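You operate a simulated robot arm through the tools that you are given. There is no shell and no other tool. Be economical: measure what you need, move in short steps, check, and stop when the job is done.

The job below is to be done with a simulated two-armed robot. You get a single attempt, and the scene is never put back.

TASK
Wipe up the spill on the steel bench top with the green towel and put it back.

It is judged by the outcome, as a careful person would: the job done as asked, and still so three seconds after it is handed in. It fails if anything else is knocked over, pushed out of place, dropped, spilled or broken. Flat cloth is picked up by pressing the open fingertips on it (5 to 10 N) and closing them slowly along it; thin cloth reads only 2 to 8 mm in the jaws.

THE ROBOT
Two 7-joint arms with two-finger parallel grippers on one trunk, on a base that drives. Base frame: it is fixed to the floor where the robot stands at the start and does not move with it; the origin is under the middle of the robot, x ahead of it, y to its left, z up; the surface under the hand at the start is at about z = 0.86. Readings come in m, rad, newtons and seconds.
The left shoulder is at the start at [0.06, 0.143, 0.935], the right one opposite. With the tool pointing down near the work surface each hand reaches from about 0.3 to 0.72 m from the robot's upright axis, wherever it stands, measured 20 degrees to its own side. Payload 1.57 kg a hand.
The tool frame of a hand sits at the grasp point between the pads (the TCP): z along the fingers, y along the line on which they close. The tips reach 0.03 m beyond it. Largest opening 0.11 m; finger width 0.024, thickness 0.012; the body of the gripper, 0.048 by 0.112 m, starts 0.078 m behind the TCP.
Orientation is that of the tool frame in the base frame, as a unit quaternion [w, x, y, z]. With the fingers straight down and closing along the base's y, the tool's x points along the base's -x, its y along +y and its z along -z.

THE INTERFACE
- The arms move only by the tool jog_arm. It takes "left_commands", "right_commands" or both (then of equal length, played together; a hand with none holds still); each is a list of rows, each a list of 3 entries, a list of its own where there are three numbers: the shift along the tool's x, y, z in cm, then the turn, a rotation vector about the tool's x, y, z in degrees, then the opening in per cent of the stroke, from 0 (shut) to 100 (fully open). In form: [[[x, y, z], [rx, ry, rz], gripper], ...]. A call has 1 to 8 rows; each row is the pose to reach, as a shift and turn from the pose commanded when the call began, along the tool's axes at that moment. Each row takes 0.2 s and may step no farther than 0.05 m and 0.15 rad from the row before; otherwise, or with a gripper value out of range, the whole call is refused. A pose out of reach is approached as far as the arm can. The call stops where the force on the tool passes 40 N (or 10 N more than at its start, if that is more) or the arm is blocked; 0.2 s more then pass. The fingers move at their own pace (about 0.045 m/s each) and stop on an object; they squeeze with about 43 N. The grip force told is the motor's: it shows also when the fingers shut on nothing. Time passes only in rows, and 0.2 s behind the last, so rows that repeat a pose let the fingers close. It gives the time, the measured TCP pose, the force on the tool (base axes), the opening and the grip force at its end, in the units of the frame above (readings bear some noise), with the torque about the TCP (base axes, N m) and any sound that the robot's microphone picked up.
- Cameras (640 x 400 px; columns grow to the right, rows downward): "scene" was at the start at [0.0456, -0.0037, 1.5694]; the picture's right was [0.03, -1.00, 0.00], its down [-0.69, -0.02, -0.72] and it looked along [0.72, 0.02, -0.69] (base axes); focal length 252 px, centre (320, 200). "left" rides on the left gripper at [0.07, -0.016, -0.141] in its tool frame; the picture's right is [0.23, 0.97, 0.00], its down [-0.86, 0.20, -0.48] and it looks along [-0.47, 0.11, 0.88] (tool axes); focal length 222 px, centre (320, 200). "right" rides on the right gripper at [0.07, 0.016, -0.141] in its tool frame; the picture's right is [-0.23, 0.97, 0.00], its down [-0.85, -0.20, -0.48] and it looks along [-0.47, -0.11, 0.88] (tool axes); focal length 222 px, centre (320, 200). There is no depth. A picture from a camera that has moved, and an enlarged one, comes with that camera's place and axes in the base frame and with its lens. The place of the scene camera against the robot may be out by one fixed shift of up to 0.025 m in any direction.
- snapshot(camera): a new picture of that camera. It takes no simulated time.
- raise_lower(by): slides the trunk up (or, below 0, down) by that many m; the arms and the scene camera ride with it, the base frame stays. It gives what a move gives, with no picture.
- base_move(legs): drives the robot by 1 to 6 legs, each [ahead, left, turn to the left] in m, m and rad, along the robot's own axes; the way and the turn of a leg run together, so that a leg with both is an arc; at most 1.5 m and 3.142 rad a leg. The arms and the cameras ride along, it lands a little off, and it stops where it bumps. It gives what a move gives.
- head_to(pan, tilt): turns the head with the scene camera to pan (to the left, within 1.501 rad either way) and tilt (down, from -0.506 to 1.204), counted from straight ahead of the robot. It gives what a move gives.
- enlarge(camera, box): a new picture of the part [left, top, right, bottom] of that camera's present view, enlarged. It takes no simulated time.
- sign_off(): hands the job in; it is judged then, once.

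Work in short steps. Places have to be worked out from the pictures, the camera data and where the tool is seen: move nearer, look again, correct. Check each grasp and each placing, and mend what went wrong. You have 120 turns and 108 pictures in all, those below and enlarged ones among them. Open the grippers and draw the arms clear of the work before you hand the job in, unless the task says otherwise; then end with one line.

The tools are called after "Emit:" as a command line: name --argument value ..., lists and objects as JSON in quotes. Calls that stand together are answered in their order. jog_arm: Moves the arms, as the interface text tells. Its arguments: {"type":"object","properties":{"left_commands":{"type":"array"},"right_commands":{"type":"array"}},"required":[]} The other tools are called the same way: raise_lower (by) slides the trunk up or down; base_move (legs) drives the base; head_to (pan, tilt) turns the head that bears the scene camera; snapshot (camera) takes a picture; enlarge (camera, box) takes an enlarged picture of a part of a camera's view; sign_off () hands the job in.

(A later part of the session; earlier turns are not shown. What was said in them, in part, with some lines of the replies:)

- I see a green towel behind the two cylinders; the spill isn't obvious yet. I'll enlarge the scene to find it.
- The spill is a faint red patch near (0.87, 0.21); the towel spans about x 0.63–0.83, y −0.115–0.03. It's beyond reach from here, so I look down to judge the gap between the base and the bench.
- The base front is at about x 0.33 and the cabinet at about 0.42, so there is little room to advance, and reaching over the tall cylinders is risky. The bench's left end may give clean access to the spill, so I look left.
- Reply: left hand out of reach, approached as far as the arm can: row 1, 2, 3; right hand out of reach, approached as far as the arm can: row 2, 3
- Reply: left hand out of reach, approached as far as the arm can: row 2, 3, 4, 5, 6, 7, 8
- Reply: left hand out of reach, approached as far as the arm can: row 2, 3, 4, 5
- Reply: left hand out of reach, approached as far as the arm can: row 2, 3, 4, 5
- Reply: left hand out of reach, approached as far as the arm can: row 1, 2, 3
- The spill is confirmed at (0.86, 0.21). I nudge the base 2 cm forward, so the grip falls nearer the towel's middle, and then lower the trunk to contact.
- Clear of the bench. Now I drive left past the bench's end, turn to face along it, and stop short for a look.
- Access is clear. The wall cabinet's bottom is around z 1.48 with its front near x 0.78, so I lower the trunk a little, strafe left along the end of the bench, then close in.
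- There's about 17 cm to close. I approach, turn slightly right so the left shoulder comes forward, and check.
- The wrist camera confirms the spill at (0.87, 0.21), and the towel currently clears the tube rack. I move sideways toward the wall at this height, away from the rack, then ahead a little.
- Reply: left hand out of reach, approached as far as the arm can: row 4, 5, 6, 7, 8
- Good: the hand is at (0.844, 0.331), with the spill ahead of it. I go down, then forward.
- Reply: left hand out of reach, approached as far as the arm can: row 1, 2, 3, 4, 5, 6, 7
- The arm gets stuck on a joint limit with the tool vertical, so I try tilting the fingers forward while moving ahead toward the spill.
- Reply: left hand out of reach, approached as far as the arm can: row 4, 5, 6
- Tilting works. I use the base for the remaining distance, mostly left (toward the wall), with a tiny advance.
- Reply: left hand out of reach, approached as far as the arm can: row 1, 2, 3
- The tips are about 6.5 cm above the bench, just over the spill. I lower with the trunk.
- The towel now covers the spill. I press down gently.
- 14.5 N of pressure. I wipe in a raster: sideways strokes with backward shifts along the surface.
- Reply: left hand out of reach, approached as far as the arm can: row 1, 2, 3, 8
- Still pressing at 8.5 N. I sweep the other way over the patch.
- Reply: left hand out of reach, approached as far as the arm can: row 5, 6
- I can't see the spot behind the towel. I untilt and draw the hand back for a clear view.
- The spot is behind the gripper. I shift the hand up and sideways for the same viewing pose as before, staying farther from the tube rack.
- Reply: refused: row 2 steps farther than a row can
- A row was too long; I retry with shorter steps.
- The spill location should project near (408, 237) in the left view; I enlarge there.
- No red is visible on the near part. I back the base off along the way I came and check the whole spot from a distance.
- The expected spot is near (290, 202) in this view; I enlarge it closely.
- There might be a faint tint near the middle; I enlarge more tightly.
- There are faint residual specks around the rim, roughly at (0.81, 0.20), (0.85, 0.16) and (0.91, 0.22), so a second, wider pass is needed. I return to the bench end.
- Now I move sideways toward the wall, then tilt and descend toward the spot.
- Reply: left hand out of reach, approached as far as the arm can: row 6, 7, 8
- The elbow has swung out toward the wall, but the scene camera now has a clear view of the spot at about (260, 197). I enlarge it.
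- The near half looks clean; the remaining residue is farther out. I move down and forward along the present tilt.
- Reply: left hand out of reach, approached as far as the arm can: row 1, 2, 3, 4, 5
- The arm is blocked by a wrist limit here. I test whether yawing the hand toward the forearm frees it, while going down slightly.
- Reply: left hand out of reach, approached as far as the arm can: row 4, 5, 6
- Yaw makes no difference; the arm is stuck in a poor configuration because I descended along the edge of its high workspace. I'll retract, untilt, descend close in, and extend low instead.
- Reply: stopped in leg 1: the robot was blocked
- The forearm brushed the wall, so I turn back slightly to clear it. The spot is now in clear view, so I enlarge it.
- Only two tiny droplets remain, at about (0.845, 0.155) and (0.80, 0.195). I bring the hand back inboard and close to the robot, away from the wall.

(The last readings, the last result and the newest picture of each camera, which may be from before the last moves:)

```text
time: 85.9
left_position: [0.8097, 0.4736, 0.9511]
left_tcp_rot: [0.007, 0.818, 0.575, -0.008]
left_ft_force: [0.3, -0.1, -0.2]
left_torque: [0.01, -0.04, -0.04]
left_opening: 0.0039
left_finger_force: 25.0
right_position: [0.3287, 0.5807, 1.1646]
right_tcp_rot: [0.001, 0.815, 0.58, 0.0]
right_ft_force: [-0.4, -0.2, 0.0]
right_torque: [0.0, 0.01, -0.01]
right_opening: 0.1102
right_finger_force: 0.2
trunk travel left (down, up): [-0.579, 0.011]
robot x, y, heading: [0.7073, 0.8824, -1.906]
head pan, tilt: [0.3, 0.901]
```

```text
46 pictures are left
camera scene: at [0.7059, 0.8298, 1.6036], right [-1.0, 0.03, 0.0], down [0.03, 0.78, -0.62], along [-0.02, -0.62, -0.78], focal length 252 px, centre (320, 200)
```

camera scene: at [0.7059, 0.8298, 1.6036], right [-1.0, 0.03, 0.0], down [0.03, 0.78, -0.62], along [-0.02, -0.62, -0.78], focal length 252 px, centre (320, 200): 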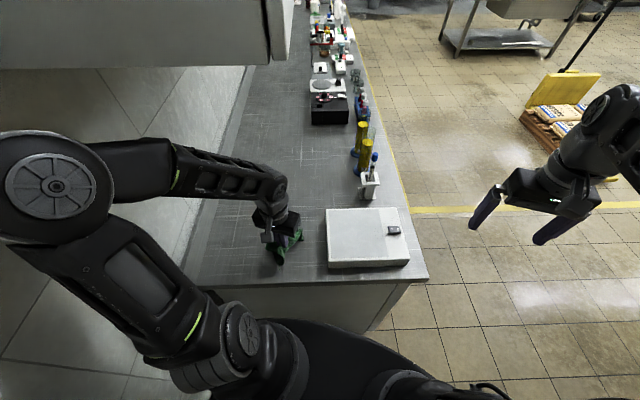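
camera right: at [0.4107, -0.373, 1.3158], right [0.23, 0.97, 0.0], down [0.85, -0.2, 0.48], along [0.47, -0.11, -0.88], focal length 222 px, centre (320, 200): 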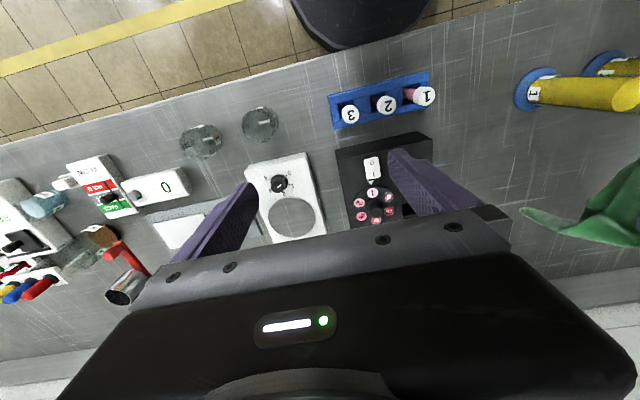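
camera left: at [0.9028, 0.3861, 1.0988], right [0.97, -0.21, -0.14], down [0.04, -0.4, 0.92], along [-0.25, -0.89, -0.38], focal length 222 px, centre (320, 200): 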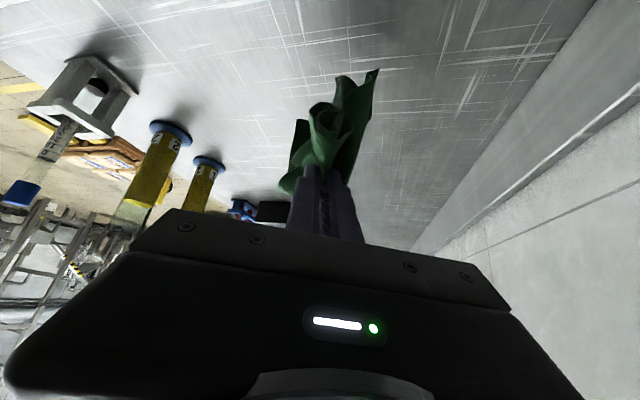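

Low and close in. Now I extend forward horizontally.

Emit:
jog_arm --left_commands '[[[-3, 1.5, 0], [0, 0, 0], 0], [[-6, 3, 0], [0, 0, 0], 0], [[-9, 4.5, 0], [0, 0, 0], 0], [[-12, 6, 0], [0, 0, 0], 0], [[-15, 7.5, 0], [0, 0, 0], 0], [[-18, 9, 0], [0, 0, 0], 0], [[-21, 10.5, 0], [0, 0, 0], 0]]'

Emit:
snapshot --camera "scene"

```text
time: 87.5
left_position: [0.8402, 0.2407, 0.954]
left_tcp_rot: [0.006, 0.817, 0.576, -0.008]
left_ft_force: [-0.8, 0.2, -0.4]
left_torque: [0.02, -0.01, -0.03]
left_opening: 0.0043
left_finger_force: 24.7
right_position: [0.3281, 0.5801, 1.1658]
right_tcp_rot: [0.0, 0.814, 0.581, 0.0]
right_ft_force: [0.7, -0.7, -0.3]
right_torque: [0.04, 0.03, -0.03]
right_opening: 0.1099
right_finger_force: 0.0
trunk travel left (down, up): [-0.579, 0.011]
robot x, y, heading: [0.7067, 0.885, -1.902]
head pan, tilt: [0.3, 0.901]
```

```text
45 pictures are left
camera scene: at [0.7058, 0.8291, 1.6036], right [-1.0, 0.03, 0.0], down [0.03, 0.78, -0.62], along [-0.02, -0.62, -0.78], focal length 252 px, centre (320, 200)
```

scene: 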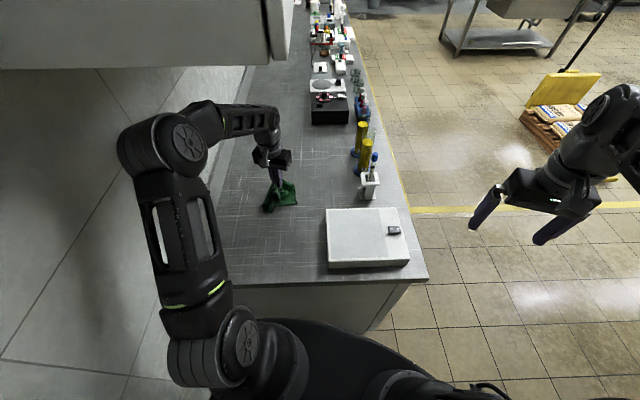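

That works well: the tool is vertical with the elbow left. I continue forward.

Emit:
jog_arm --left_commands '[[[-2.5, 1, 0], [0, 0, 0], 0], [[-5, 2, 0], [0, 0, 0], 0], [[-7.5, 3, 0], [0, 0, 0], 0], [[-9, 3.5, 0], [0, 0, 0], 0]]'

Emit:
snapshot --camera "scene"

```text
time: 88.5
left_position: [0.8401, 0.1426, 0.9574]
left_tcp_rot: [0.007, 0.818, 0.576, -0.008]
left_ft_force: [0.4, 1.1, 0.5]
left_torque: [-0.04, -0.01, 0.03]
left_opening: 0.004
left_finger_force: 24.4
right_position: [0.3277, 0.5806, 1.1647]
right_tcp_rot: [-0.001, 0.814, 0.58, 0.0]
right_ft_force: [-2.0, 0.5, 0.3]
right_torque: [0.01, 0.01, 0.02]
right_opening: 0.1098
right_finger_force: 0.1
trunk travel left (down, up): [-0.579, 0.011]
robot x, y, heading: [0.7011, 0.8842, -1.903]
head pan, tilt: [0.3, 0.901]
```

```text
44 pictures are left
camera scene: at [0.7057, 0.83, 1.6036], right [-1.0, 0.03, 0.0], down [0.03, 0.78, -0.62], along [-0.02, -0.62, -0.78], focal length 252 px, centre (320, 200)
```

scene: 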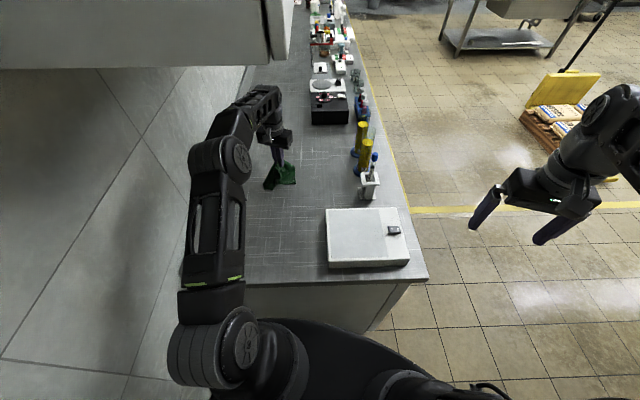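

Over the farther droplet now. I lower with the trunk to press.

Emit:
raise_lower --by -0.055

Emit:
raise_lower --by -0.006

```text
time: 89.5
left_position: [0.8393, 0.1424, 0.9027]
left_tcp_rot: [0.007, 0.818, 0.576, -0.009]
left_ft_force: [-0.3, 0.4, 6.0]
left_torque: [0.02, -0.04, -0.02]
left_opening: 0.0041
left_finger_force: 25.1
right_position: [0.3276, 0.5809, 1.1102]
right_tcp_rot: [0.0, 0.814, 0.581, -0.001]
right_ft_force: [0.2, -0.5, 0.4]
right_torque: [0.01, 0.0, -0.04]
right_opening: 0.1099
right_finger_force: 0.2
trunk travel left (down, up): [-0.524, 0.066]
robot x, y, heading: [0.7094, 0.8777, -1.902]
head pan, tilt: [0.3, 0.901]
```

```text
time: 90.0
left_position: [0.8397, 0.1433, 0.8979]
left_tcp_rot: [0.009, 0.817, 0.576, -0.009]
left_ft_force: [-0.2, 1.5, 16.4]
left_torque: [0.11, 0.08, 0.02]
left_opening: 0.004
left_finger_force: 24.8
right_position: [0.3287, 0.5825, 1.1039]
right_tcp_rot: [0.0, 0.814, 0.581, -0.001]
right_ft_force: [-0.8, 0.1, -0.2]
right_torque: [0.01, 0.01, 0.05]
right_opening: 0.11
right_finger_force: 0.0
trunk travel left (down, up): [-0.518, 0.072]
robot x, y, heading: [0.7045, 0.8813, -1.905]
head pan, tilt: [0.3, 0.901]
```

16 N. I raster back and forth over the whole area, starting with the farthest line.

Emit:
jog_arm --left_commands '[[[0, 2, 0], [0, 0, 0], 0], [[0, 4, 0], [0, 0, 0], 0], [[1.5, 4, 0], [0, 0, 0], 0], [[1.5, 1.5, 0], [0, 0, 0], 0], [[1.5, -1, 0], [0, 0, 0], 0], [[1.5, -3.5, 0], [0, 0, 0], 0], [[1.5, -6, 0], [0, 0, 0], 0], [[1.5, -7.5, 0], [0, 0, 0], 0]]'

Emit:
jog_arm --left_commands '[[[1.5, 0, 0], [0, 0, 0], 0], [[1.5, 2.5, 0], [0, 0, 0], 0], [[1.5, 5, 0], [0, 0, 0], 0], [[1.5, 7.5, 0], [0, 0, 0], 0], [[1.5, 10, 0], [0, 0, 0], 0], [[1.5, 12, 0], [0, 0, 0], 0], [[3, 12, 0], [0, 0, 0], 0], [[3, 9.5, 0], [0, 0, 0], 0]]'

Emit:
jog_arm --left_commands '[[[0, -2.5, 0], [0, 0, 0], 0], [[0, -5, 0], [0, 0, 0], 0], [[0, -7.5, 0], [0, 0, 0], 0], [[0, -9, 0], [0, 0, 0], 0], [[1.5, -8, 0], [0, 0, 0], 0], [[1.5, -5, 0], [0, 0, 0], 0], [[1.5, -2, 0], [0, 0, 0], 0], [[1.5, 1, 0], [0, 0, 0], 0]]'

```text
time: 91.8
left_position: [0.7746, 0.1813, 0.8965]
left_tcp_rot: [0.009, 0.817, 0.577, -0.01]
left_ft_force: [6.4, -2.5, 29.6]
left_torque: [0.02, -0.17, -0.01]
left_opening: 0.004
left_finger_force: 25.1
right_position: [0.3279, 0.5837, 1.1047]
right_tcp_rot: [0.0, 0.814, 0.581, -0.001]
right_ft_force: [0.6, 0.2, -0.4]
right_torque: [0.03, -0.02, -0.01]
right_opening: 0.1098
right_finger_force: 0.1
trunk travel left (down, up): [-0.518, 0.072]
robot x, y, heading: [0.7064, 0.8819, -1.902]
head pan, tilt: [0.3, 0.901]
```

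```text
time: 93.6
left_position: [0.8787, 0.1783, 0.8966]
left_tcp_rot: [0.01, 0.816, 0.578, -0.009]
left_ft_force: [8.0, -1.4, 31.4]
left_torque: [-0.02, -0.18, -0.04]
left_opening: 0.004
left_finger_force: 25.1
right_position: [0.3281, 0.5832, 1.1035]
right_tcp_rot: [0.002, 0.814, 0.581, -0.001]
right_ft_force: [0.5, -0.1, 0.6]
right_torque: [0.0, -0.01, 0.01]
right_opening: 0.11
right_finger_force: 0.0
trunk travel left (down, up): [-0.518, 0.072]
robot x, y, heading: [0.706, 0.8842, -1.903]
head pan, tilt: [0.3, 0.901]
```

```text
time: 95.4
left_position: [0.8857, 0.1902, 0.8972]
left_tcp_rot: [0.009, 0.817, 0.576, -0.01]
left_ft_force: [-7.7, 2.0, 32.9]
left_torque: [0.12, 0.32, -0.01]
left_opening: 0.004
left_finger_force: 24.3
right_position: [0.3263, 0.5839, 1.1049]
right_tcp_rot: [0.002, 0.814, 0.581, -0.001]
right_ft_force: [-0.4, 0.1, -0.6]
right_torque: [0.01, 0.03, -0.02]
right_opening: 0.1101
right_finger_force: 0.0
trunk travel left (down, up): [-0.518, 0.072]
robot x, y, heading: [0.7038, 0.885, -1.908]
head pan, tilt: [0.3, 0.901]
```

Firm contact throughout. One last stroke nearer the robot, then I lift and draw back to inspect.

Emit:
jog_arm --left_commands '[[[2, 0, -0.1], [0, 0, 0], 0], [[3.5, -2, -0.1], [0, 0, 0], 0], [[3.5, -5, -0.1], [0, 0, 0], 0], [[3.5, -7.5, -0.2], [0, 0, 0], 0], [[4.5, -5, -0.2], [0, 0, 0], 0], [[5, -3, -0.5], [0, 0, 0], 0]]'

Emit:
raise_lower --by 0.06

Emit:
jog_arm --left_commands '[[[4, -1, 0], [0, 0, 0], 0], [[8, -3, 0], [0, 0, 0], 0], [[12, -4, 0], [0, 0, 0], 0], [[16, -6, 0], [0, 0, 0], 0], [[19, -7, 0], [0, 0, 0], 0]]'

Emit:
snapshot --camera "scene"

Emit:
enlarge --camera "scene" --box '[240, 155, 320, 215]'

```text
time: 96.8
left_position: [0.8746, 0.2471, 0.898]
left_tcp_rot: [0.006, 0.818, 0.575, -0.006]
left_ft_force: [-2.7, 1.0, 9.3]
left_torque: [0.0, 0.12, 0.03]
left_opening: 0.0041
left_finger_force: 24.8
right_position: [0.3283, 0.5824, 1.1044]
right_tcp_rot: [0.0, 0.814, 0.58, 0.0]
right_ft_force: [-0.2, 0.1, 0.8]
right_torque: [-0.04, -0.03, 0.02]
right_opening: 0.1101
right_finger_force: 0.1
trunk travel left (down, up): [-0.518, 0.072]
robot x, y, heading: [0.7047, 0.8822, -1.908]
head pan, tilt: [0.3, 0.901]
```

```text
time: 97.8
left_position: [0.8759, 0.2443, 0.9591]
left_tcp_rot: [0.008, 0.817, 0.576, -0.008]
left_ft_force: [0.5, 0.4, 0.6]
left_torque: [0.04, -0.05, 0.01]
left_opening: 0.0043
left_finger_force: 24.8
right_position: [0.3286, 0.5817, 1.1636]
right_tcp_rot: [0.0, 0.814, 0.58, 0.0]
right_ft_force: [0.1, -0.1, 0.4]
right_torque: [0.02, -0.02, -0.03]
right_opening: 0.1101
right_finger_force: 0.2
trunk travel left (down, up): [-0.578, 0.012]
robot x, y, heading: [0.7091, 0.8822, -1.908]
head pan, tilt: [0.3, 0.901]
```

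```text
time: 99.0
left_position: [0.8742, 0.4518, 0.9548]
left_tcp_rot: [0.008, 0.817, 0.576, -0.008]
left_ft_force: [0.7, 0.5, -0.4]
left_torque: [-0.04, 0.01, -0.03]
left_opening: 0.004
left_finger_force: 24.8
right_position: [0.3284, 0.5819, 1.1649]
right_tcp_rot: [0.001, 0.814, 0.581, -0.001]
right_ft_force: [-0.3, 0.5, -0.2]
right_torque: [-0.01, -0.01, -0.06]
right_opening: 0.11
right_finger_force: 0.0
trunk travel left (down, up): [-0.578, 0.012]
robot x, y, heading: [0.704, 0.8813, -1.903]
head pan, tilt: [0.3, 0.901]
```

```text
43 pictures are left
camera scene: at [0.7062, 0.8309, 1.6026], right [-1.0, 0.03, 0.0], down [0.03, 0.78, -0.62], along [-0.02, -0.62, -0.78], focal length 252 px, centre (320, 200)
```

scene: 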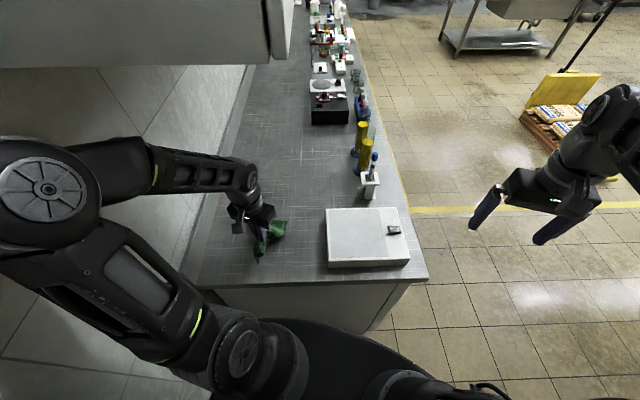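

```text
6.67 times, centred on (280, 185) of scene
camera zoom: at [0.7062, 0.8309, 1.6026], right [-1.0, 0.03, 0.0], down [0.03, 0.78, -0.62], along [-0.02, -0.62, -0.78], focal length 1682 px, centre (587, 300)
```

zoom: 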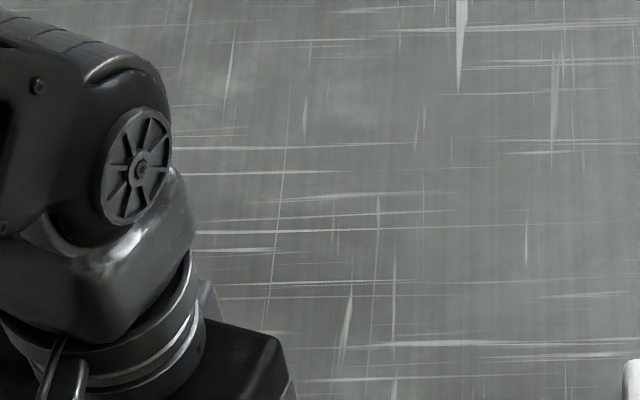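

The specks are gone. I raise the hand and bring it inboard for travel, then back away and check the rest of the area.

Emit:
jog_arm --left_commands '[[[0, -2, -3], [0, 0, 0], 0], [[0, -5, -6], [0, 0, 0], 0], [[0, -8, -9], [0, 0, 0], 0], [[0, -11, -11], [0, 0, 0], 0], [[0, -14, -11], [0, 0, 0], 0], [[0, -16, -11], [0, 0, 0], 0]]'

Emit:
base_move --legs '[[-0.1, 0, 0.33], [-0.12, 0, 0], [0, -0.7, 0]]'

Emit:
head_to --pan 0.6 --tilt 0.6

Emit:
enlarge --camera "scene" --box '[200, 140, 420, 260]'

```text
time: 100.4
left_position: [0.722, 0.5029, 1.0665]
left_tcp_rot: [0.006, 0.817, 0.577, -0.008]
left_ft_force: [-0.6, 0.1, 0.0]
left_torque: [-0.02, -0.03, -0.03]
left_opening: 0.0043
left_finger_force: 24.8
right_position: [0.3272, 0.5812, 1.1635]
right_tcp_rot: [0.0, 0.814, 0.58, 0.001]
right_ft_force: [-0.4, 0.4, 0.0]
right_torque: [-0.01, 0.0, 0.0]
right_opening: 0.1097
right_finger_force: 0.1
trunk travel left (down, up): [-0.578, 0.012]
robot x, y, heading: [0.702, 0.8839, -1.903]
head pan, tilt: [0.3, 0.901]
```

```text
time: 106.2
left_position: [0.1564, 0.7496, 1.0662]
left_tcp_rot: [0.009, 0.715, 0.699, -0.006]
left_ft_force: [-1.0, -0.5, -0.4]
left_torque: [0.0, -0.01, -0.02]
left_opening: 0.0044
left_finger_force: 24.5
right_position: [-0.2419, 0.6987, 1.1637]
right_tcp_rot: [0.001, 0.71, 0.704, -0.001]
right_ft_force: [0.4, 0.1, 0.2]
right_torque: [0.01, 0.0, 0.01]
right_opening: 0.1102
right_finger_force: 0.0
trunk travel left (down, up): [-0.578, 0.012]
robot x, y, heading: [0.0211, 1.1053, -1.584]
head pan, tilt: [0.3, 0.901]
```

```text
time: 107.0
left_position: [0.1567, 0.7489, 1.0657]
left_tcp_rot: [0.008, 0.714, 0.7, -0.007]
left_ft_force: [0.4, 0.0, 0.1]
left_torque: [0.0, 0.03, -0.07]
left_opening: 0.0041
left_finger_force: 24.9
right_position: [-0.2421, 0.6983, 1.1639]
right_tcp_rot: [0.001, 0.71, 0.704, -0.001]
right_ft_force: [-0.2, 0.7, -0.1]
right_torque: [-0.06, -0.04, 0.01]
right_opening: 0.1097
right_finger_force: 0.1
trunk travel left (down, up): [-0.578, 0.012]
robot x, y, heading: [0.0204, 1.108, -1.581]
head pan, tilt: [0.6, 0.6]
```

```text
2.91 times, centred on (310, 200) of scene
camera zoom: at [0.0624, 1.0556, 1.6273], right [-0.83, -0.56, 0.0], down [-0.31, 0.47, -0.82], along [0.46, -0.69, -0.57], focal length 734 px, centre (349, 200)
```

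zoom: 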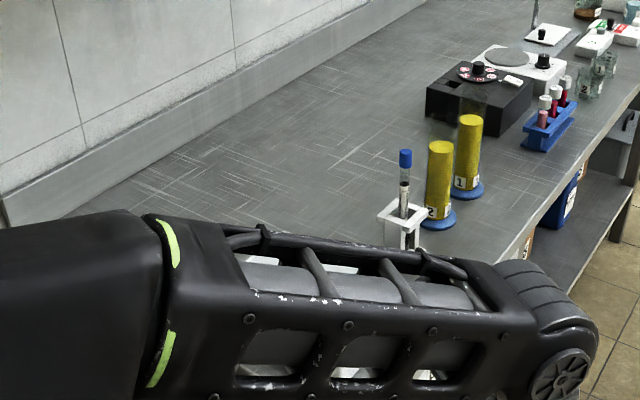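

I enlarge the exact area, including the third suspect point.

Emit:
enlarge --camera "scene" --box '[250, 180, 306, 214]'

```text
11.43 times, centred on (278, 197) of scene
camera zoom: at [0.0624, 1.0556, 1.6273], right [-0.83, -0.56, 0.0], down [-0.31, 0.47, -0.82], along [0.46, -0.69, -0.57], focal length 2884 px, centre (800, 234)
```

zoom: 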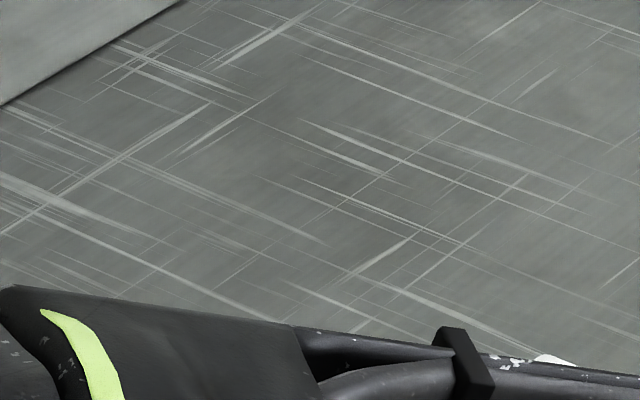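

It looks clean. Now I drive back around to the front of the bench, well clear of it.

Emit:
base_move --legs '[[0, -0.3, 0], [0, 0, 1.581], [0, -1.36, 0]]'

Emit:
head_to --pan 0.2 --tilt 0.8

Emit:
jog_arm --left_commands '[[[0, 0, -3], [0, 0, 0], 0], [[0, 0, -6], [0, 0, 0], 0], [[-3, -1, -8], [0, 0, 0], 0], [[-7, -2, -8], [0, 0, 0], 0], [[-11, -3, -8], [0, 0, 0], 0], [[-15, -4, -8], [0, 0, 0], 0], [[-19, -5, -7.5], [0, 0, 0], 0]]'

Emit:
snapshot --camera "scene"

```text
time: 119.0
left_position: [0.0523, -0.0535, 1.0654]
left_tcp_rot: [0.01, 0.012, 1.0, 0.0]
left_ft_force: [-0.1, 0.2, -0.6]
left_torque: [0.0, -0.04, -0.02]
left_opening: 0.0041
left_finger_force: 24.8
right_position: [0.1011, -0.4534, 1.1642]
right_tcp_rot: [0.001, 0.006, 1.0, 0.0]
right_ft_force: [-0.5, 0.4, -0.9]
right_torque: [0.02, 0.03, -0.02]
right_opening: 0.1099
right_finger_force: 0.2
trunk travel left (down, up): [-0.578, 0.012]
robot x, y, heading: [-0.3034, -0.1873, -0.013]
head pan, tilt: [0.6, 0.6]
```

```text
time: 119.8
left_position: [0.0526, -0.0539, 1.0653]
left_tcp_rot: [0.01, 0.011, 1.0, 0.001]
left_ft_force: [-0.1, -0.3, -0.5]
left_torque: [0.03, -0.02, -0.05]
left_opening: 0.004
left_finger_force: 24.4
right_position: [0.1019, -0.452, 1.1638]
right_tcp_rot: [0.002, 0.006, 1.0, 0.0]
right_ft_force: [0.0, -0.3, 0.5]
right_torque: [-0.02, 0.01, 0.03]
right_opening: 0.1103
right_finger_force: 0.0
trunk travel left (down, up): [-0.578, 0.012]
robot x, y, heading: [-0.3032, -0.1883, -0.017]
head pan, tilt: [0.201, 0.799]
```

```text
time: 121.4
left_position: [0.2408, -0.1093, 1.1425]
left_tcp_rot: [0.012, 0.012, 1.0, 0.001]
left_ft_force: [0.1, -0.9, 0.9]
left_torque: [0.09, 0.04, -0.04]
left_opening: 0.0039
left_finger_force: 25.1
right_position: [0.1019, -0.4543, 1.1623]
right_tcp_rot: [0.0, 0.006, 1.0, 0.0]
right_ft_force: [0.6, -0.6, -0.7]
right_torque: [0.03, 0.0, 0.01]
right_opening: 0.1102
right_finger_force: 0.1
trunk travel left (down, up): [-0.578, 0.012]
robot x, y, heading: [-0.3036, -0.1882, -0.01]
head pan, tilt: [0.201, 0.799]
```

```text
39 pictures are left
camera scene: at [-0.2605, -0.1827, 1.6105], right [0.18, -0.98, 0.0], down [-0.71, -0.13, -0.7], along [0.68, 0.13, -0.72], focal length 252 px, centre (320, 200)
```

scene: 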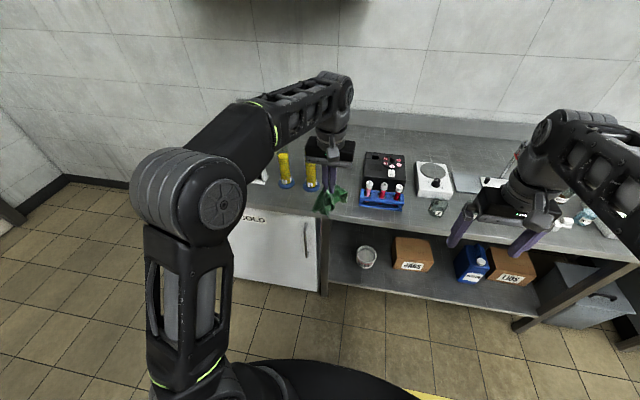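

Hand height is 1.14, as on the way out. I raise the trunk the last bit, take the same lane forward, then shift left behind cylinder 1.

Emit:
raise_lower --by 0.011

Emit:
base_move --legs '[[0, -0.065, 0.012], [0.37, 0, 0]]'

Emit:
snapshot --camera "scene"

Emit:
snapshot --camera "left"

```text
time: 122.0
left_position: [0.2394, -0.1041, 1.1537]
left_tcp_rot: [0.011, 0.013, 1.0, 0.001]
left_ft_force: [0.7, -0.6, -0.3]
left_torque: [-0.01, 0.02, -0.05]
left_opening: 0.004
left_finger_force: 25.0
right_position: [0.1011, -0.451, 1.1753]
right_tcp_rot: [0.001, 0.006, 1.0, 0.0]
right_ft_force: [0.8, 1.4, -1.2]
right_torque: [-0.02, 0.0, -0.02]
right_opening: 0.1102
right_finger_force: 0.1
trunk travel left (down, up): [-0.589, 0.001]
robot x, y, heading: [-0.3002, -0.1912, -0.019]
head pan, tilt: [0.201, 0.799]
```

```text
time: 124.9
left_position: [0.6038, -0.164, 1.153]
left_tcp_rot: [0.01, 0.006, 1.0, 0.0]
left_ft_force: [0.9, -0.2, -0.2]
left_torque: [-0.02, 0.0, -0.04]
left_opening: 0.004
left_finger_force: 24.7
right_position: [0.4691, -0.5136, 1.1732]
right_tcp_rot: [0.0, 0.0, 1.0, 0.0]
right_ft_force: [-0.2, -0.1, -0.2]
right_torque: [0.02, 0.0, 0.02]
right_opening: 0.1103
right_finger_force: 0.1
trunk travel left (down, up): [-0.589, 0.001]
robot x, y, heading: [0.0543, -0.2532, -0.003]
head pan, tilt: [0.201, 0.799]
```

```text
38 pictures are left
camera scene: at [0.1028, -0.2456, 1.6215], right [0.2, -0.98, 0.0], down [-0.7, -0.14, -0.7], along [0.68, 0.14, -0.72], focal length 252 px, centre (320, 200)
```

scene: 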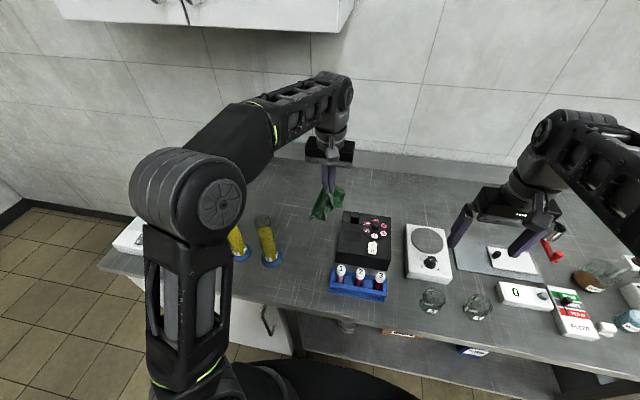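

```text
37 pictures are left
camera left: at [0.5295, -0.1803, 1.2934], right [-0.21, 0.98, 0.0], down [0.85, 0.19, 0.5], along [0.49, 0.1, -0.87], focal length 222 px, centre (320, 200)
```

left: 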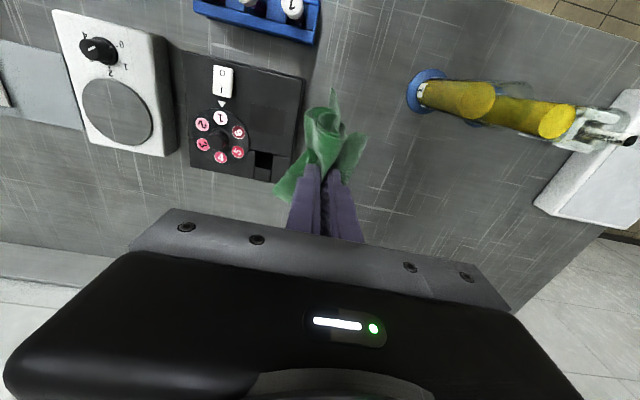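

Good. I shift left 12 cm and forward slightly, to the pose where I grasped the towel, then descend in steps.

Emit:
base_move --legs '[[0.016, 0.122, 0.003]]'

Emit:
jog_arm --left_commands '[[[0, 0, 3], [0, 0, 0], 0], [[0, 0, 7], [0, 0, 0], 0], [[-1, 0, 11], [0, 0, 0], 0], [[-2.5, 0, 14], [0, 0, 0], 0], [[-4, 0, 17], [0, 0, 0], 0], [[-5, 0, 20], [0, 0, 0], 0], [[-5.5, 0, 22], [0, 0, 0], 0]]'

Emit:
snapshot --camera "left"

Emit:
snapshot --camera "scene"

```text
time: 126.2
left_position: [0.6185, -0.0389, 1.1541]
left_tcp_rot: [0.01, 0.005, 1.0, 0.001]
left_ft_force: [0.1, 0.1, -0.2]
left_torque: [-0.03, 0.04, -0.04]
left_opening: 0.004
left_finger_force: 24.9
right_position: [0.4849, -0.3885, 1.1749]
right_tcp_rot: [-0.001, -0.001, 1.0, -0.001]
right_ft_force: [0.0, 0.8, 1.0]
right_torque: [-0.03, 0.01, -0.01]
right_opening: 0.1098
right_finger_force: 0.1
trunk travel left (down, up): [-0.589, 0.001]
robot x, y, heading: [0.0728, -0.1365, 0.001]
head pan, tilt: [0.201, 0.799]
```

```text
time: 127.8
left_position: [0.6786, -0.0411, 0.9344]
left_tcp_rot: [0.012, 0.004, 1.0, 0.0]
left_ft_force: [-0.5, 1.0, 0.3]
left_torque: [-0.01, 0.04, -0.06]
left_opening: 0.0042
left_finger_force: 25.2
right_position: [0.4841, -0.3884, 1.1742]
right_tcp_rot: [0.0, -0.001, 1.0, 0.0]
right_ft_force: [1.1, 0.2, 0.4]
right_torque: [-0.02, 0.03, -0.03]
right_opening: 0.1102
right_finger_force: 0.0
trunk travel left (down, up): [-0.589, 0.001]
robot x, y, heading: [0.0757, -0.1335, -0.003]
head pan, tilt: [0.201, 0.799]
```

```text
36 pictures are left
camera left: at [0.6047, -0.0563, 1.0739], right [-0.22, 0.98, 0.0], down [0.85, 0.19, 0.5], along [0.49, 0.11, -0.87], focal length 222 px, centre (320, 200)
```

left: 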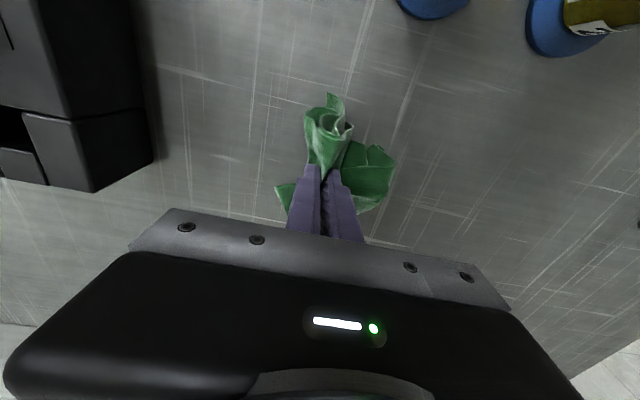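

```text
35 pictures are left
camera scene: at [0.118, -0.1232, 1.6215], right [0.2, -0.98, 0.0], down [-0.7, -0.14, -0.7], along [0.68, 0.14, -0.72], focal length 252 px, centre (320, 200)
```

scene: 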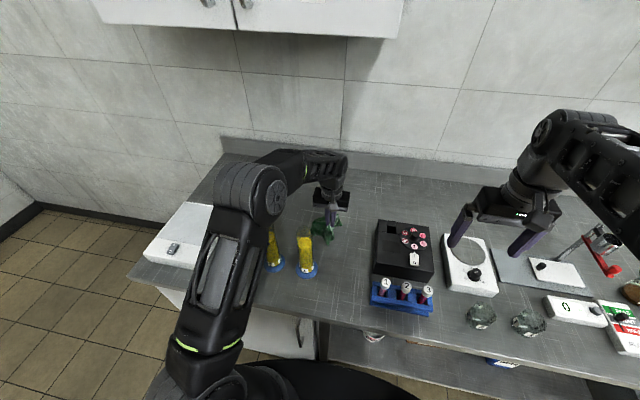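

The arm is in a good configuration. To lay the cloth out forward, I go 8 cm ahead, lower until it drags lightly, and draw it back to the original spot.

Emit:
jog_arm --left_commands '[[[-3, 0, 0], [0, 0, 0], 0], [[-6, 0, 0], [0, 0, 0], 0], [[-8.5, 0, 1], [0, 0, 0], 0], [[-8.5, 0, 2.5], [0, 0, 0], 0], [[-8.5, 0, 3.3], [0, 0, 0], 0], [[-8.5, 0, 3.3], [0, 0, 0], 0]]'

Emit:
snapshot --camera "left"

```text
time: 129.2
left_position: [0.7618, -0.0401, 0.9067]
left_tcp_rot: [0.011, 0.005, 1.0, 0.0]
left_ft_force: [1.0, 0.1, 0.4]
left_torque: [0.02, 0.01, -0.04]
left_opening: 0.004
left_finger_force: 25.1
right_position: [0.4832, -0.3892, 1.1745]
right_tcp_rot: [0.001, -0.003, 1.0, 0.0]
right_ft_force: [0.1, -0.4, 0.2]
right_torque: [0.0, 0.01, -0.02]
right_opening: 0.1099
right_finger_force: 0.1
trunk travel left (down, up): [-0.589, 0.001]
robot x, y, heading: [0.0714, -0.1313, 0.003]
head pan, tilt: [0.201, 0.799]
```

```text
34 pictures are left
camera left: at [0.6881, -0.0564, 1.0451], right [-0.22, 0.98, 0.0], down [0.85, 0.19, 0.5], along [0.49, 0.11, -0.87], focal length 222 px, centre (320, 200)
```

left: 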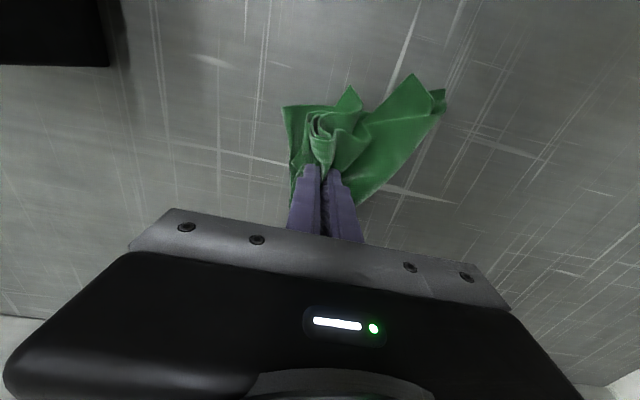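

The cloth has touched down; I drag it back to the original grip point.

Emit:
jog_arm --left_commands '[[[0, 0, 0.4], [0, 0, 0], 0], [[2, 0, 0.5], [0, 0, 0], 0], [[4, 0, 0.5], [0, 0, 0], 0], [[6, 0, 0.5], [0, 0, 0], 0], [[7.5, 0, 0.5], [0, 0, 0], 0], [[7.5, 0, 0.5], [0, 0, 0], 0]]'

Emit:
snapshot --camera "left"

Emit:
enlarge --camera "scene" --box '[240, 140, 440, 290]'

```text
time: 130.6
left_position: [0.6866, -0.0396, 0.899]
left_tcp_rot: [0.01, 0.005, 1.0, 0.001]
left_ft_force: [1.5, 0.1, 5.0]
left_torque: [-0.02, -0.01, -0.04]
left_opening: 0.0042
left_finger_force: 24.6
right_position: [0.4846, -0.3899, 1.1748]
right_tcp_rot: [0.0, -0.002, 1.0, 0.0]
right_ft_force: [-0.6, 0.6, -0.8]
right_torque: [0.03, 0.02, 0.0]
right_opening: 0.1099
right_finger_force: 0.1
trunk travel left (down, up): [-0.589, 0.001]
robot x, y, heading: [0.0765, -0.1317, 0.002]
head pan, tilt: [0.201, 0.799]
```

```text
33 pictures are left
camera left: at [0.6133, -0.0553, 1.0391], right [-0.22, 0.98, 0.0], down [0.85, 0.19, 0.5], along [0.49, 0.11, -0.87], focal length 222 px, centre (320, 200)
```

left: 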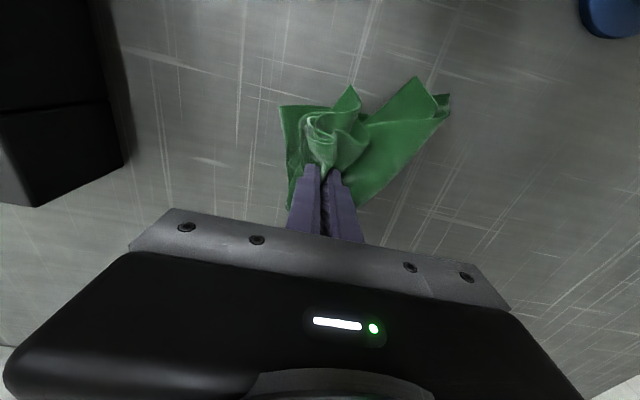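

```text
2.67 times, centred on (340, 215) of scene
camera zoom: at [0.1172, -0.1233, 1.6216], right [0.2, -0.98, 0.0], down [-0.7, -0.14, -0.7], along [0.68, 0.14, -0.72], focal length 673 px, centre (267, 160)
```

zoom: 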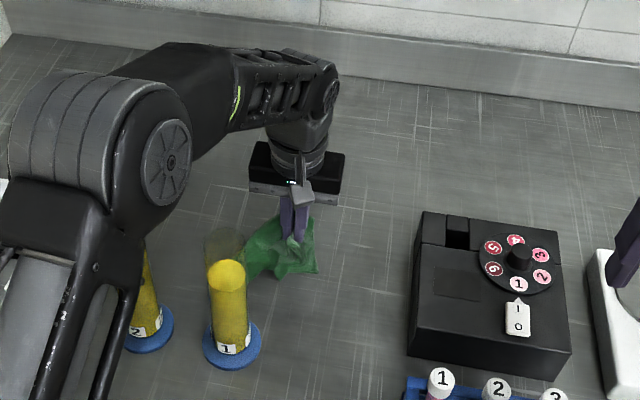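

Most of the cloth now lies on the near side of the fingers, so I slide forward about 3 cm to centre it on the original place, then open slowly.

Emit:
jog_arm --left_commands '[[[-1.5, 0, -0.3], [0, 0, 0], 0], [[-3, 0, -0.3], [0, 0, 0], 0], [[-3, 0, -0.2], [0, 0, 0], 10], [[-3, 0, -0.2], [0, 0, 0], 20], [[-3, 0, -0.2], [0, 0, 0], 32], [[-3, 0, -0.2], [0, 0, 0], 45], [[-3, 0, -0.2], [0, 0, 0], 58], [[-3, 0, -0.2], [0, 0, 0], 70]]'

Emit:
snapshot --camera "left"

```text
time: 132.4
left_position: [0.7197, -0.0405, 0.9017]
left_tcp_rot: [0.011, 0.004, 1.0, 0.0]
left_ft_force: [0.2, -0.6, 0.3]
left_torque: [0.01, 0.01, 0.02]
left_opening: 0.0769
left_finger_force: 0.1
right_position: [0.4847, -0.389, 1.1742]
right_tcp_rot: [0.0, -0.002, 1.0, -0.001]
right_ft_force: [-0.7, 0.4, 0.5]
right_torque: [0.05, -0.01, -0.01]
right_opening: 0.1099
right_finger_force: 0.0
trunk travel left (down, up): [-0.589, 0.001]
robot x, y, heading: [0.0717, -0.1307, -0.001]
head pan, tilt: [0.201, 0.799]
```

```text
31 pictures are left
camera left: at [0.6462, -0.0559, 1.0412], right [-0.22, 0.98, 0.0], down [0.85, 0.19, 0.5], along [0.49, 0.11, -0.87], focal length 222 px, centre (320, 200)
```

left: 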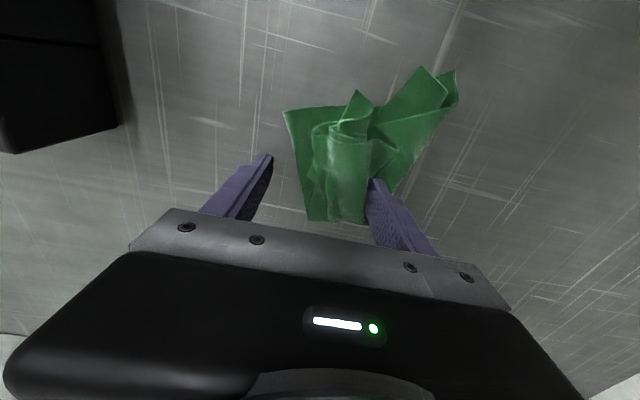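

Released. I lift straight up and look.

Emit:
jog_arm --left_commands '[[[0, 0, -1], [0, 0, 0], 75], [[0, 0, -3], [0, 0, 0], 80], [[0, 0, -6], [0, 0, 0], 80], [[1, 0, -10], [0, 0, 0], 80], [[3, 0, -14], [0, 0, 0], 80]]'

Emit:
snapshot --camera "left"

Emit:
enlarge --camera "scene" --box '[200, 140, 400, 290]'

```text
time: 133.6
left_position: [0.6827, -0.0388, 1.0382]
left_tcp_rot: [0.012, 0.005, 1.0, 0.0]
left_ft_force: [-0.9, 0.2, -0.3]
left_torque: [0.0, 0.0, 0.0]
left_opening: 0.0878
left_finger_force: 0.1
right_position: [0.4844, -0.39, 1.1746]
right_tcp_rot: [0.001, -0.002, 1.0, -0.001]
right_ft_force: [-0.3, 1.0, -0.4]
right_torque: [-0.04, -0.01, 0.0]
right_opening: 0.1101
right_finger_force: 0.1
trunk travel left (down, up): [-0.589, 0.001]
robot x, y, heading: [0.0742, -0.1332, 0.002]
head pan, tilt: [0.201, 0.799]
```

```text
30 pictures are left
camera left: at [0.6089, -0.0548, 1.1775], right [-0.22, 0.98, 0.0], down [0.85, 0.19, 0.5], along [0.49, 0.11, -0.87], focal length 222 px, centre (320, 200)
```

left: 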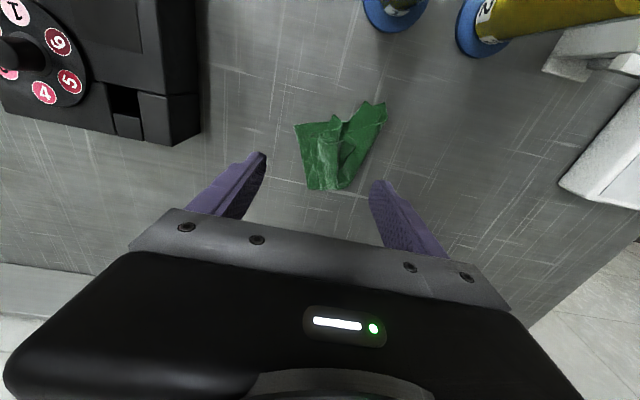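

```text
2.67 times, centred on (300, 215) of scene
camera zoom: at [0.1161, -0.1231, 1.6215], right [0.2, -0.98, 0.0], down [-0.7, -0.14, -0.7], along [0.68, 0.14, -0.72], focal length 673 px, centre (373, 160)
```

zoom: 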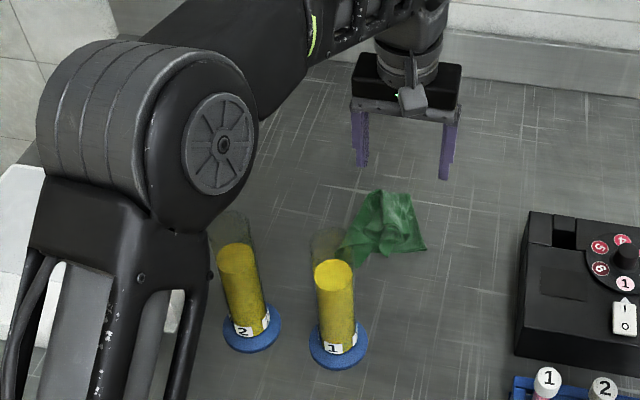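

The towel is back in place (centre about (0.70, −0.015)) but crumpled. I try once to smooth it: closed fingertips pressed lightly on the pleat, then opened to spread it.

Emit:
jog_arm --left_commands '[[[-1, 1, 3], [0, 0, 0], 40], [[-2, 1.8, 6], [0, 0, 0], 10], [[-2.5, 1.8, 9], [0, 0, 0], 5], [[-2.5, 1.8, 11], [0, 0, 0], 5], [[-2.5, 1.8, 12.5], [0, 0, 0], 5], [[-2.5, 1.8, 13.3], [0, 0, 0], 5]]'

```text
time: 135.0
left_position: [0.7132, -0.0223, 0.9044]
left_tcp_rot: [0.011, 0.005, 1.0, 0.001]
left_ft_force: [-0.2, -0.4, 2.6]
left_torque: [-0.04, -0.01, 0.01]
left_opening: 0.0053
left_finger_force: 0.1
right_position: [0.4839, -0.3904, 1.1752]
right_tcp_rot: [0.001, -0.001, 1.0, 0.0]
right_ft_force: [-0.2, -0.2, 0.2]
right_torque: [-0.01, 0.03, -0.02]
right_opening: 0.11
right_finger_force: 0.0
trunk travel left (down, up): [-0.589, 0.001]
robot x, y, heading: [0.075, -0.1337, 0.003]
head pan, tilt: [0.201, 0.799]
```

Light contact at 2.6 N. I press a touch more and open slowly.

Emit:
jog_arm --left_commands '[[[0, 0, 0.5], [0, 0, 0], 8], [[0, 0, 0.6], [0, 0, 0], 18], [[0, 0, 0.6], [0, 0, 0], 30], [[0, 0, 0.6], [0, 0, 0], 42], [[0, 0, 0.7], [0, 0, 0], 54], [[0, 0, 0.7], [0, 0, 0], 66], [[0, 0, 0.7], [0, 0, 0], 78], [[0, 0, 0.7], [0, 0, 0], 88]]'

Emit:
jog_arm --left_commands '[[[0, 0, -2], [0, 0, 0], 88], [[0, 0, -5], [0, 0, 0], 88], [[1, 0, -9], [0, 0, 0], 88], [[3, 0, -13], [0, 0, 0], 88], [[4, 0, -15], [0, 0, 0], 88]]'

Emit:
snapshot --camera "left"

```text
time: 136.8
left_position: [0.7132, -0.023, 0.8986]
left_tcp_rot: [0.01, 0.005, 1.0, 0.0]
left_ft_force: [-0.4, -0.1, 0.7]
left_torque: [0.05, -0.03, 0.0]
left_opening: 0.0966
left_finger_force: 0.1
right_position: [0.4849, -0.3893, 1.1742]
right_tcp_rot: [0.0, -0.002, 1.0, -0.001]
right_ft_force: [0.2, 0.0, 0.4]
right_torque: [-0.02, -0.01, 0.01]
right_opening: 0.1102
right_finger_force: 0.1
trunk travel left (down, up): [-0.589, 0.001]
robot x, y, heading: [0.0778, -0.1339, 0.005]
head pan, tilt: [0.201, 0.799]
```

```text
time: 138.0
left_position: [0.6709, -0.021, 1.0487]
left_tcp_rot: [0.01, 0.004, 1.0, 0.001]
left_ft_force: [-0.9, 0.3, -0.8]
left_torque: [0.03, -0.02, 0.02]
left_opening: 0.0966
left_finger_force: 0.0
right_position: [0.486, -0.3893, 1.1755]
right_tcp_rot: [0.001, -0.002, 1.0, 0.001]
right_ft_force: [0.0, 0.2, -0.3]
right_torque: [0.01, -0.01, -0.02]
right_opening: 0.11
right_finger_force: 0.0
trunk travel left (down, up): [-0.589, 0.001]
robot x, y, heading: [0.0742, -0.1352, 0.002]
head pan, tilt: [0.201, 0.799]
```

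```text
28 pictures are left
camera left: at [0.598, -0.038, 1.1875], right [-0.22, 0.98, 0.0], down [0.85, 0.19, 0.5], along [0.49, 0.11, -0.87], focal length 222 px, centre (320, 200)
```

left: 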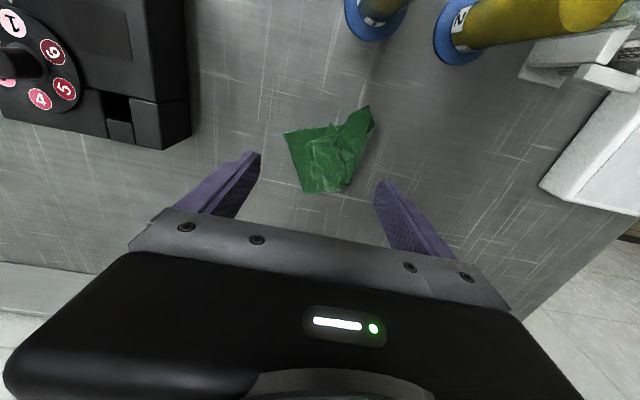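

Much flatter, with its centre at about (0.70, −0.005), 3 cm left of the original. I press lightly with the fingertips half open and nudge it 3 cm right, then lift.

Emit:
jog_arm --left_commands '[[[-1, 0.7, 4], [0, 0, 0], 50], [[-2, 1.4, 8], [0, 0, 0], 40], [[-3, 1.6, 11.5], [0, 0, 0], 40], [[-3, 1.6, 14], [0, 0, 0], 40], [[-3, 1.6, 15.1], [0, 0, 0], 40]]'

```text
time: 139.2
left_position: [0.7034, -0.0061, 0.8985]
left_tcp_rot: [0.012, 0.005, 1.0, 0.0]
left_ft_force: [0.2, -0.4, -0.3]
left_torque: [-0.03, 0.01, 0.01]
left_opening: 0.0442
left_finger_force: 0.0
right_position: [0.4852, -0.3895, 1.1753]
right_tcp_rot: [-0.001, -0.002, 1.0, 0.0]
right_ft_force: [0.9, -0.5, -0.3]
right_torque: [0.0, 0.05, 0.03]
right_opening: 0.1101
right_finger_force: 0.1
trunk travel left (down, up): [-0.589, 0.001]
robot x, y, heading: [0.0738, -0.1332, 0.002]
head pan, tilt: [0.201, 0.799]
```

Not yet in contact; I press down a few millimetres and drag, opening a little.

Emit:
jog_arm --left_commands '[[[0, 0, 0.4], [0, 0, 0], 40], [[0, 0, 0.6], [0, 0, 0], 42], [[-0.3, -1, 0.6], [0, 0, 0], 46], [[-0.6, -2, 0.6], [0, 0, 0], 50], [[-1, -3.2, 0.6], [0, 0, 0], 56], [[-1, -3.2, 0.6], [0, 0, 0], 62]]'

Emit:
jog_arm --left_commands '[[[0, 0, -2], [0, 0, 0], 62], [[0, 0, -5], [0, 0, 0], 62], [[1, 0, -9], [0, 0, 0], 62], [[3, 0, -13], [0, 0, 0], 62], [[5, 0, -17], [0, 0, 0], 62], [[7, 0, -20], [0, 0, 0], 62], [[9, 0, -24], [0, 0, 0], 62]]'

Emit:
snapshot --camera "left"

Emit:
snapshot --camera "scene"

```text
time: 140.6
left_position: [0.713, -0.0367, 0.8944]
left_tcp_rot: [0.012, 0.004, 1.0, 0.001]
left_ft_force: [-2.2, 1.0, 16.0]
left_torque: [0.65, 0.06, 0.07]
left_opening: 0.0692
left_finger_force: 0.7
right_position: [0.4846, -0.3906, 1.1753]
right_tcp_rot: [0.001, -0.002, 1.0, -0.001]
right_ft_force: [0.7, 0.0, -1.2]
right_torque: [-0.01, -0.03, 0.0]
right_opening: 0.1102
right_finger_force: 0.1
trunk travel left (down, up): [-0.589, 0.001]
robot x, y, heading: [0.0721, -0.128, -0.001]
head pan, tilt: [0.201, 0.799]
```

```text
time: 142.2
left_position: [0.6155, -0.0387, 1.1347]
left_tcp_rot: [0.011, 0.005, 1.0, 0.002]
left_ft_force: [-0.4, -0.7, -0.3]
left_torque: [-0.02, -0.04, 0.0]
left_opening: 0.0683
left_finger_force: 0.0
right_position: [0.4834, -0.3894, 1.1747]
right_tcp_rot: [0.001, -0.002, 1.0, 0.0]
right_ft_force: [0.4, 0.7, 0.3]
right_torque: [-0.01, 0.01, -0.02]
right_opening: 0.1097
right_finger_force: 0.0
trunk travel left (down, up): [-0.589, 0.001]
robot x, y, heading: [0.075, -0.134, 0.002]
head pan, tilt: [0.201, 0.799]
```

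```text
27 pictures are left
camera left: at [0.542, -0.0543, 1.2745], right [-0.22, 0.98, 0.0], down [0.85, 0.19, 0.5], along [0.49, 0.11, -0.87], focal length 222 px, centre (320, 200)
```

left: 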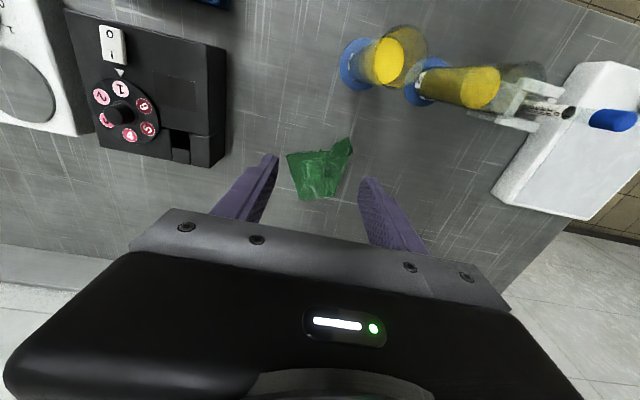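

```text
26 pictures are left
camera scene: at [0.1163, -0.1231, 1.6215], right [0.2, -0.98, 0.0], down [-0.7, -0.14, -0.7], along [0.68, 0.14, -0.72], focal length 252 px, centre (320, 200)
```

scene: 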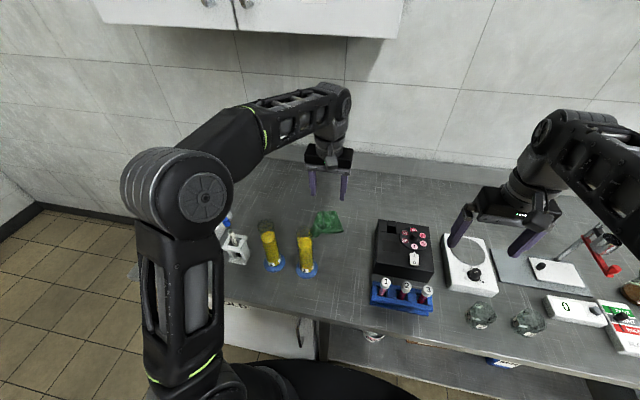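

The towel lies at about (0.71, −0.02), essentially its original place. I back out by the same lane and take a final look.

Emit:
base_move --legs '[[0, -0.12, 0], [-0.4, 0, 0]]'

Emit:
jog_arm --left_commands '[[[0, 0, 0], [0, 0, 0], 100], [[4, 2, 0], [0, 0, 0], 100], [[8, 4, 0], [0, 0, 0], 100]]'

Emit:
base_move --legs '[[0, 0.5, 0]]'

Emit:
head_to --pan -0.15 --tilt 0.6

Emit:
snapshot --camera "scene"

```text
time: 145.5
left_position: [0.2074, -0.1507, 1.1352]
left_tcp_rot: [0.011, -0.002, 1.0, 0.001]
left_ft_force: [0.9, 0.1, -0.6]
left_torque: [-0.02, -0.03, -0.01]
left_opening: 0.0684
left_finger_force: 0.1
right_position: [0.0796, -0.5036, 1.1745]
right_tcp_rot: [0.001, -0.009, 1.0, 0.0]
right_ft_force: [-1.2, 0.6, -0.2]
right_torque: [0.03, -0.01, 0.0]
right_opening: 0.11
right_finger_force: 0.0
trunk travel left (down, up): [-0.589, 0.001]
robot x, y, heading: [-0.3327, -0.2502, 0.011]
head pan, tilt: [0.201, 0.799]
```

```text
time: 146.3
left_position: [0.1304, -0.1095, 1.1313]
left_tcp_rot: [0.012, -0.002, 1.0, 0.0]
left_ft_force: [-0.8, 1.3, -0.6]
left_torque: [-0.01, 0.0, 0.0]
left_opening: 0.1099
left_finger_force: 0.0
right_position: [0.0804, -0.5028, 1.175]
right_tcp_rot: [0.001, -0.008, 1.0, 0.0]
right_ft_force: [0.1, 0.6, 0.0]
right_torque: [-0.01, 0.0, -0.01]
right_opening: 0.1098
right_finger_force: 0.0
trunk travel left (down, up): [-0.589, 0.001]
robot x, y, heading: [-0.3306, -0.2525, 0.013]
head pan, tilt: [0.201, 0.799]
```

```text
time: 149.2
left_position: [0.1268, 0.3787, 1.1321]
left_tcp_rot: [0.01, 0.001, 1.0, 0.001]
left_ft_force: [-0.2, 0.4, -1.2]
left_torque: [-0.01, -0.02, 0.01]
left_opening: 0.11
left_finger_force: 0.2
right_position: [0.0737, -0.0146, 1.1745]
right_tcp_rot: [0.0, -0.004, 1.0, 0.0]
right_ft_force: [-0.3, 0.2, -0.3]
right_torque: [-0.04, 0.03, 0.0]
right_opening: 0.1102
right_finger_force: 0.1
trunk travel left (down, up): [-0.589, 0.001]
robot x, y, heading: [-0.3363, 0.2406, 0.006]
head pan, tilt: [0.201, 0.799]
```

```text
time: 150.1
left_position: [0.1252, 0.378, 1.1319]
left_tcp_rot: [0.011, 0.0, 1.0, 0.001]
left_ft_force: [0.1, 0.0, -0.8]
left_torque: [-0.03, -0.01, 0.02]
left_opening: 0.1101
left_finger_force: 0.0
right_position: [0.0737, -0.0141, 1.1742]
right_tcp_rot: [0.0, -0.004, 1.0, -0.001]
right_ft_force: [-0.1, 0.2, 0.2]
right_torque: [-0.01, 0.0, 0.03]
right_opening: 0.1101
right_finger_force: 0.1
trunk travel left (down, up): [-0.589, 0.001]
robot x, y, heading: [-0.3401, 0.2438, 0.007]
head pan, tilt: [-0.15, 0.6]
```

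```text
25 pictures are left
camera scene: at [-0.2861, 0.2209, 1.6384], right [-0.14, -0.99, 0.0], down [-0.56, 0.08, -0.82], along [0.82, -0.12, -0.57], focal length 252 px, centre (320, 200)
```

scene: 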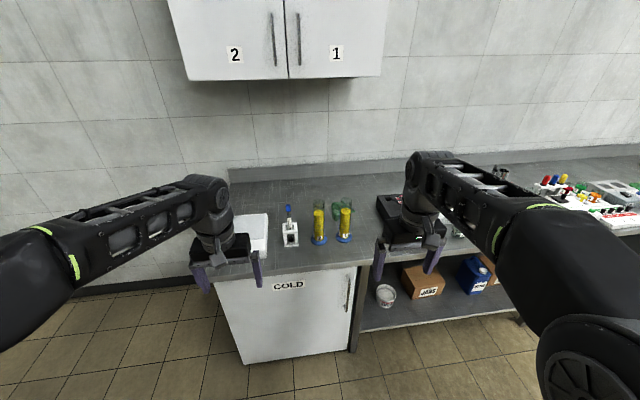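

Emit:
enlarge --camera "scene" --box '[230, 165, 380, 265]'

```text
4.00 times, centred on (305, 215) of scene
camera zoom: at [-0.2861, 0.2209, 1.6384], right [-0.14, -0.99, 0.0], down [-0.56, 0.08, -0.82], along [0.82, -0.12, -0.57], focal length 1010 px, centre (380, 140)
```

zoom: 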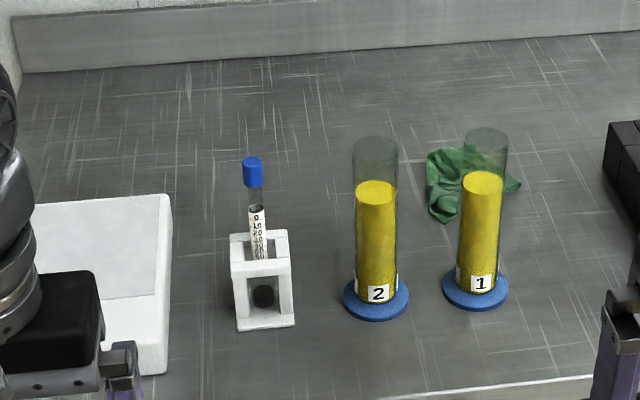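

The bench is clean, the towel is back, and everything else is upright and in place. The grippers are open and clear, so I hand in.

Emit:
sign_off

```text
The job is handed in.
```

I wiped up the spill and put the green towel back within about 2 cm of where it was; it lies a bit rumpled rather than flat. My last pictures show no red left on the bench and everything else I could see there still upright. The robot's forearm brushed the wall once, but touched nothing on the bench.
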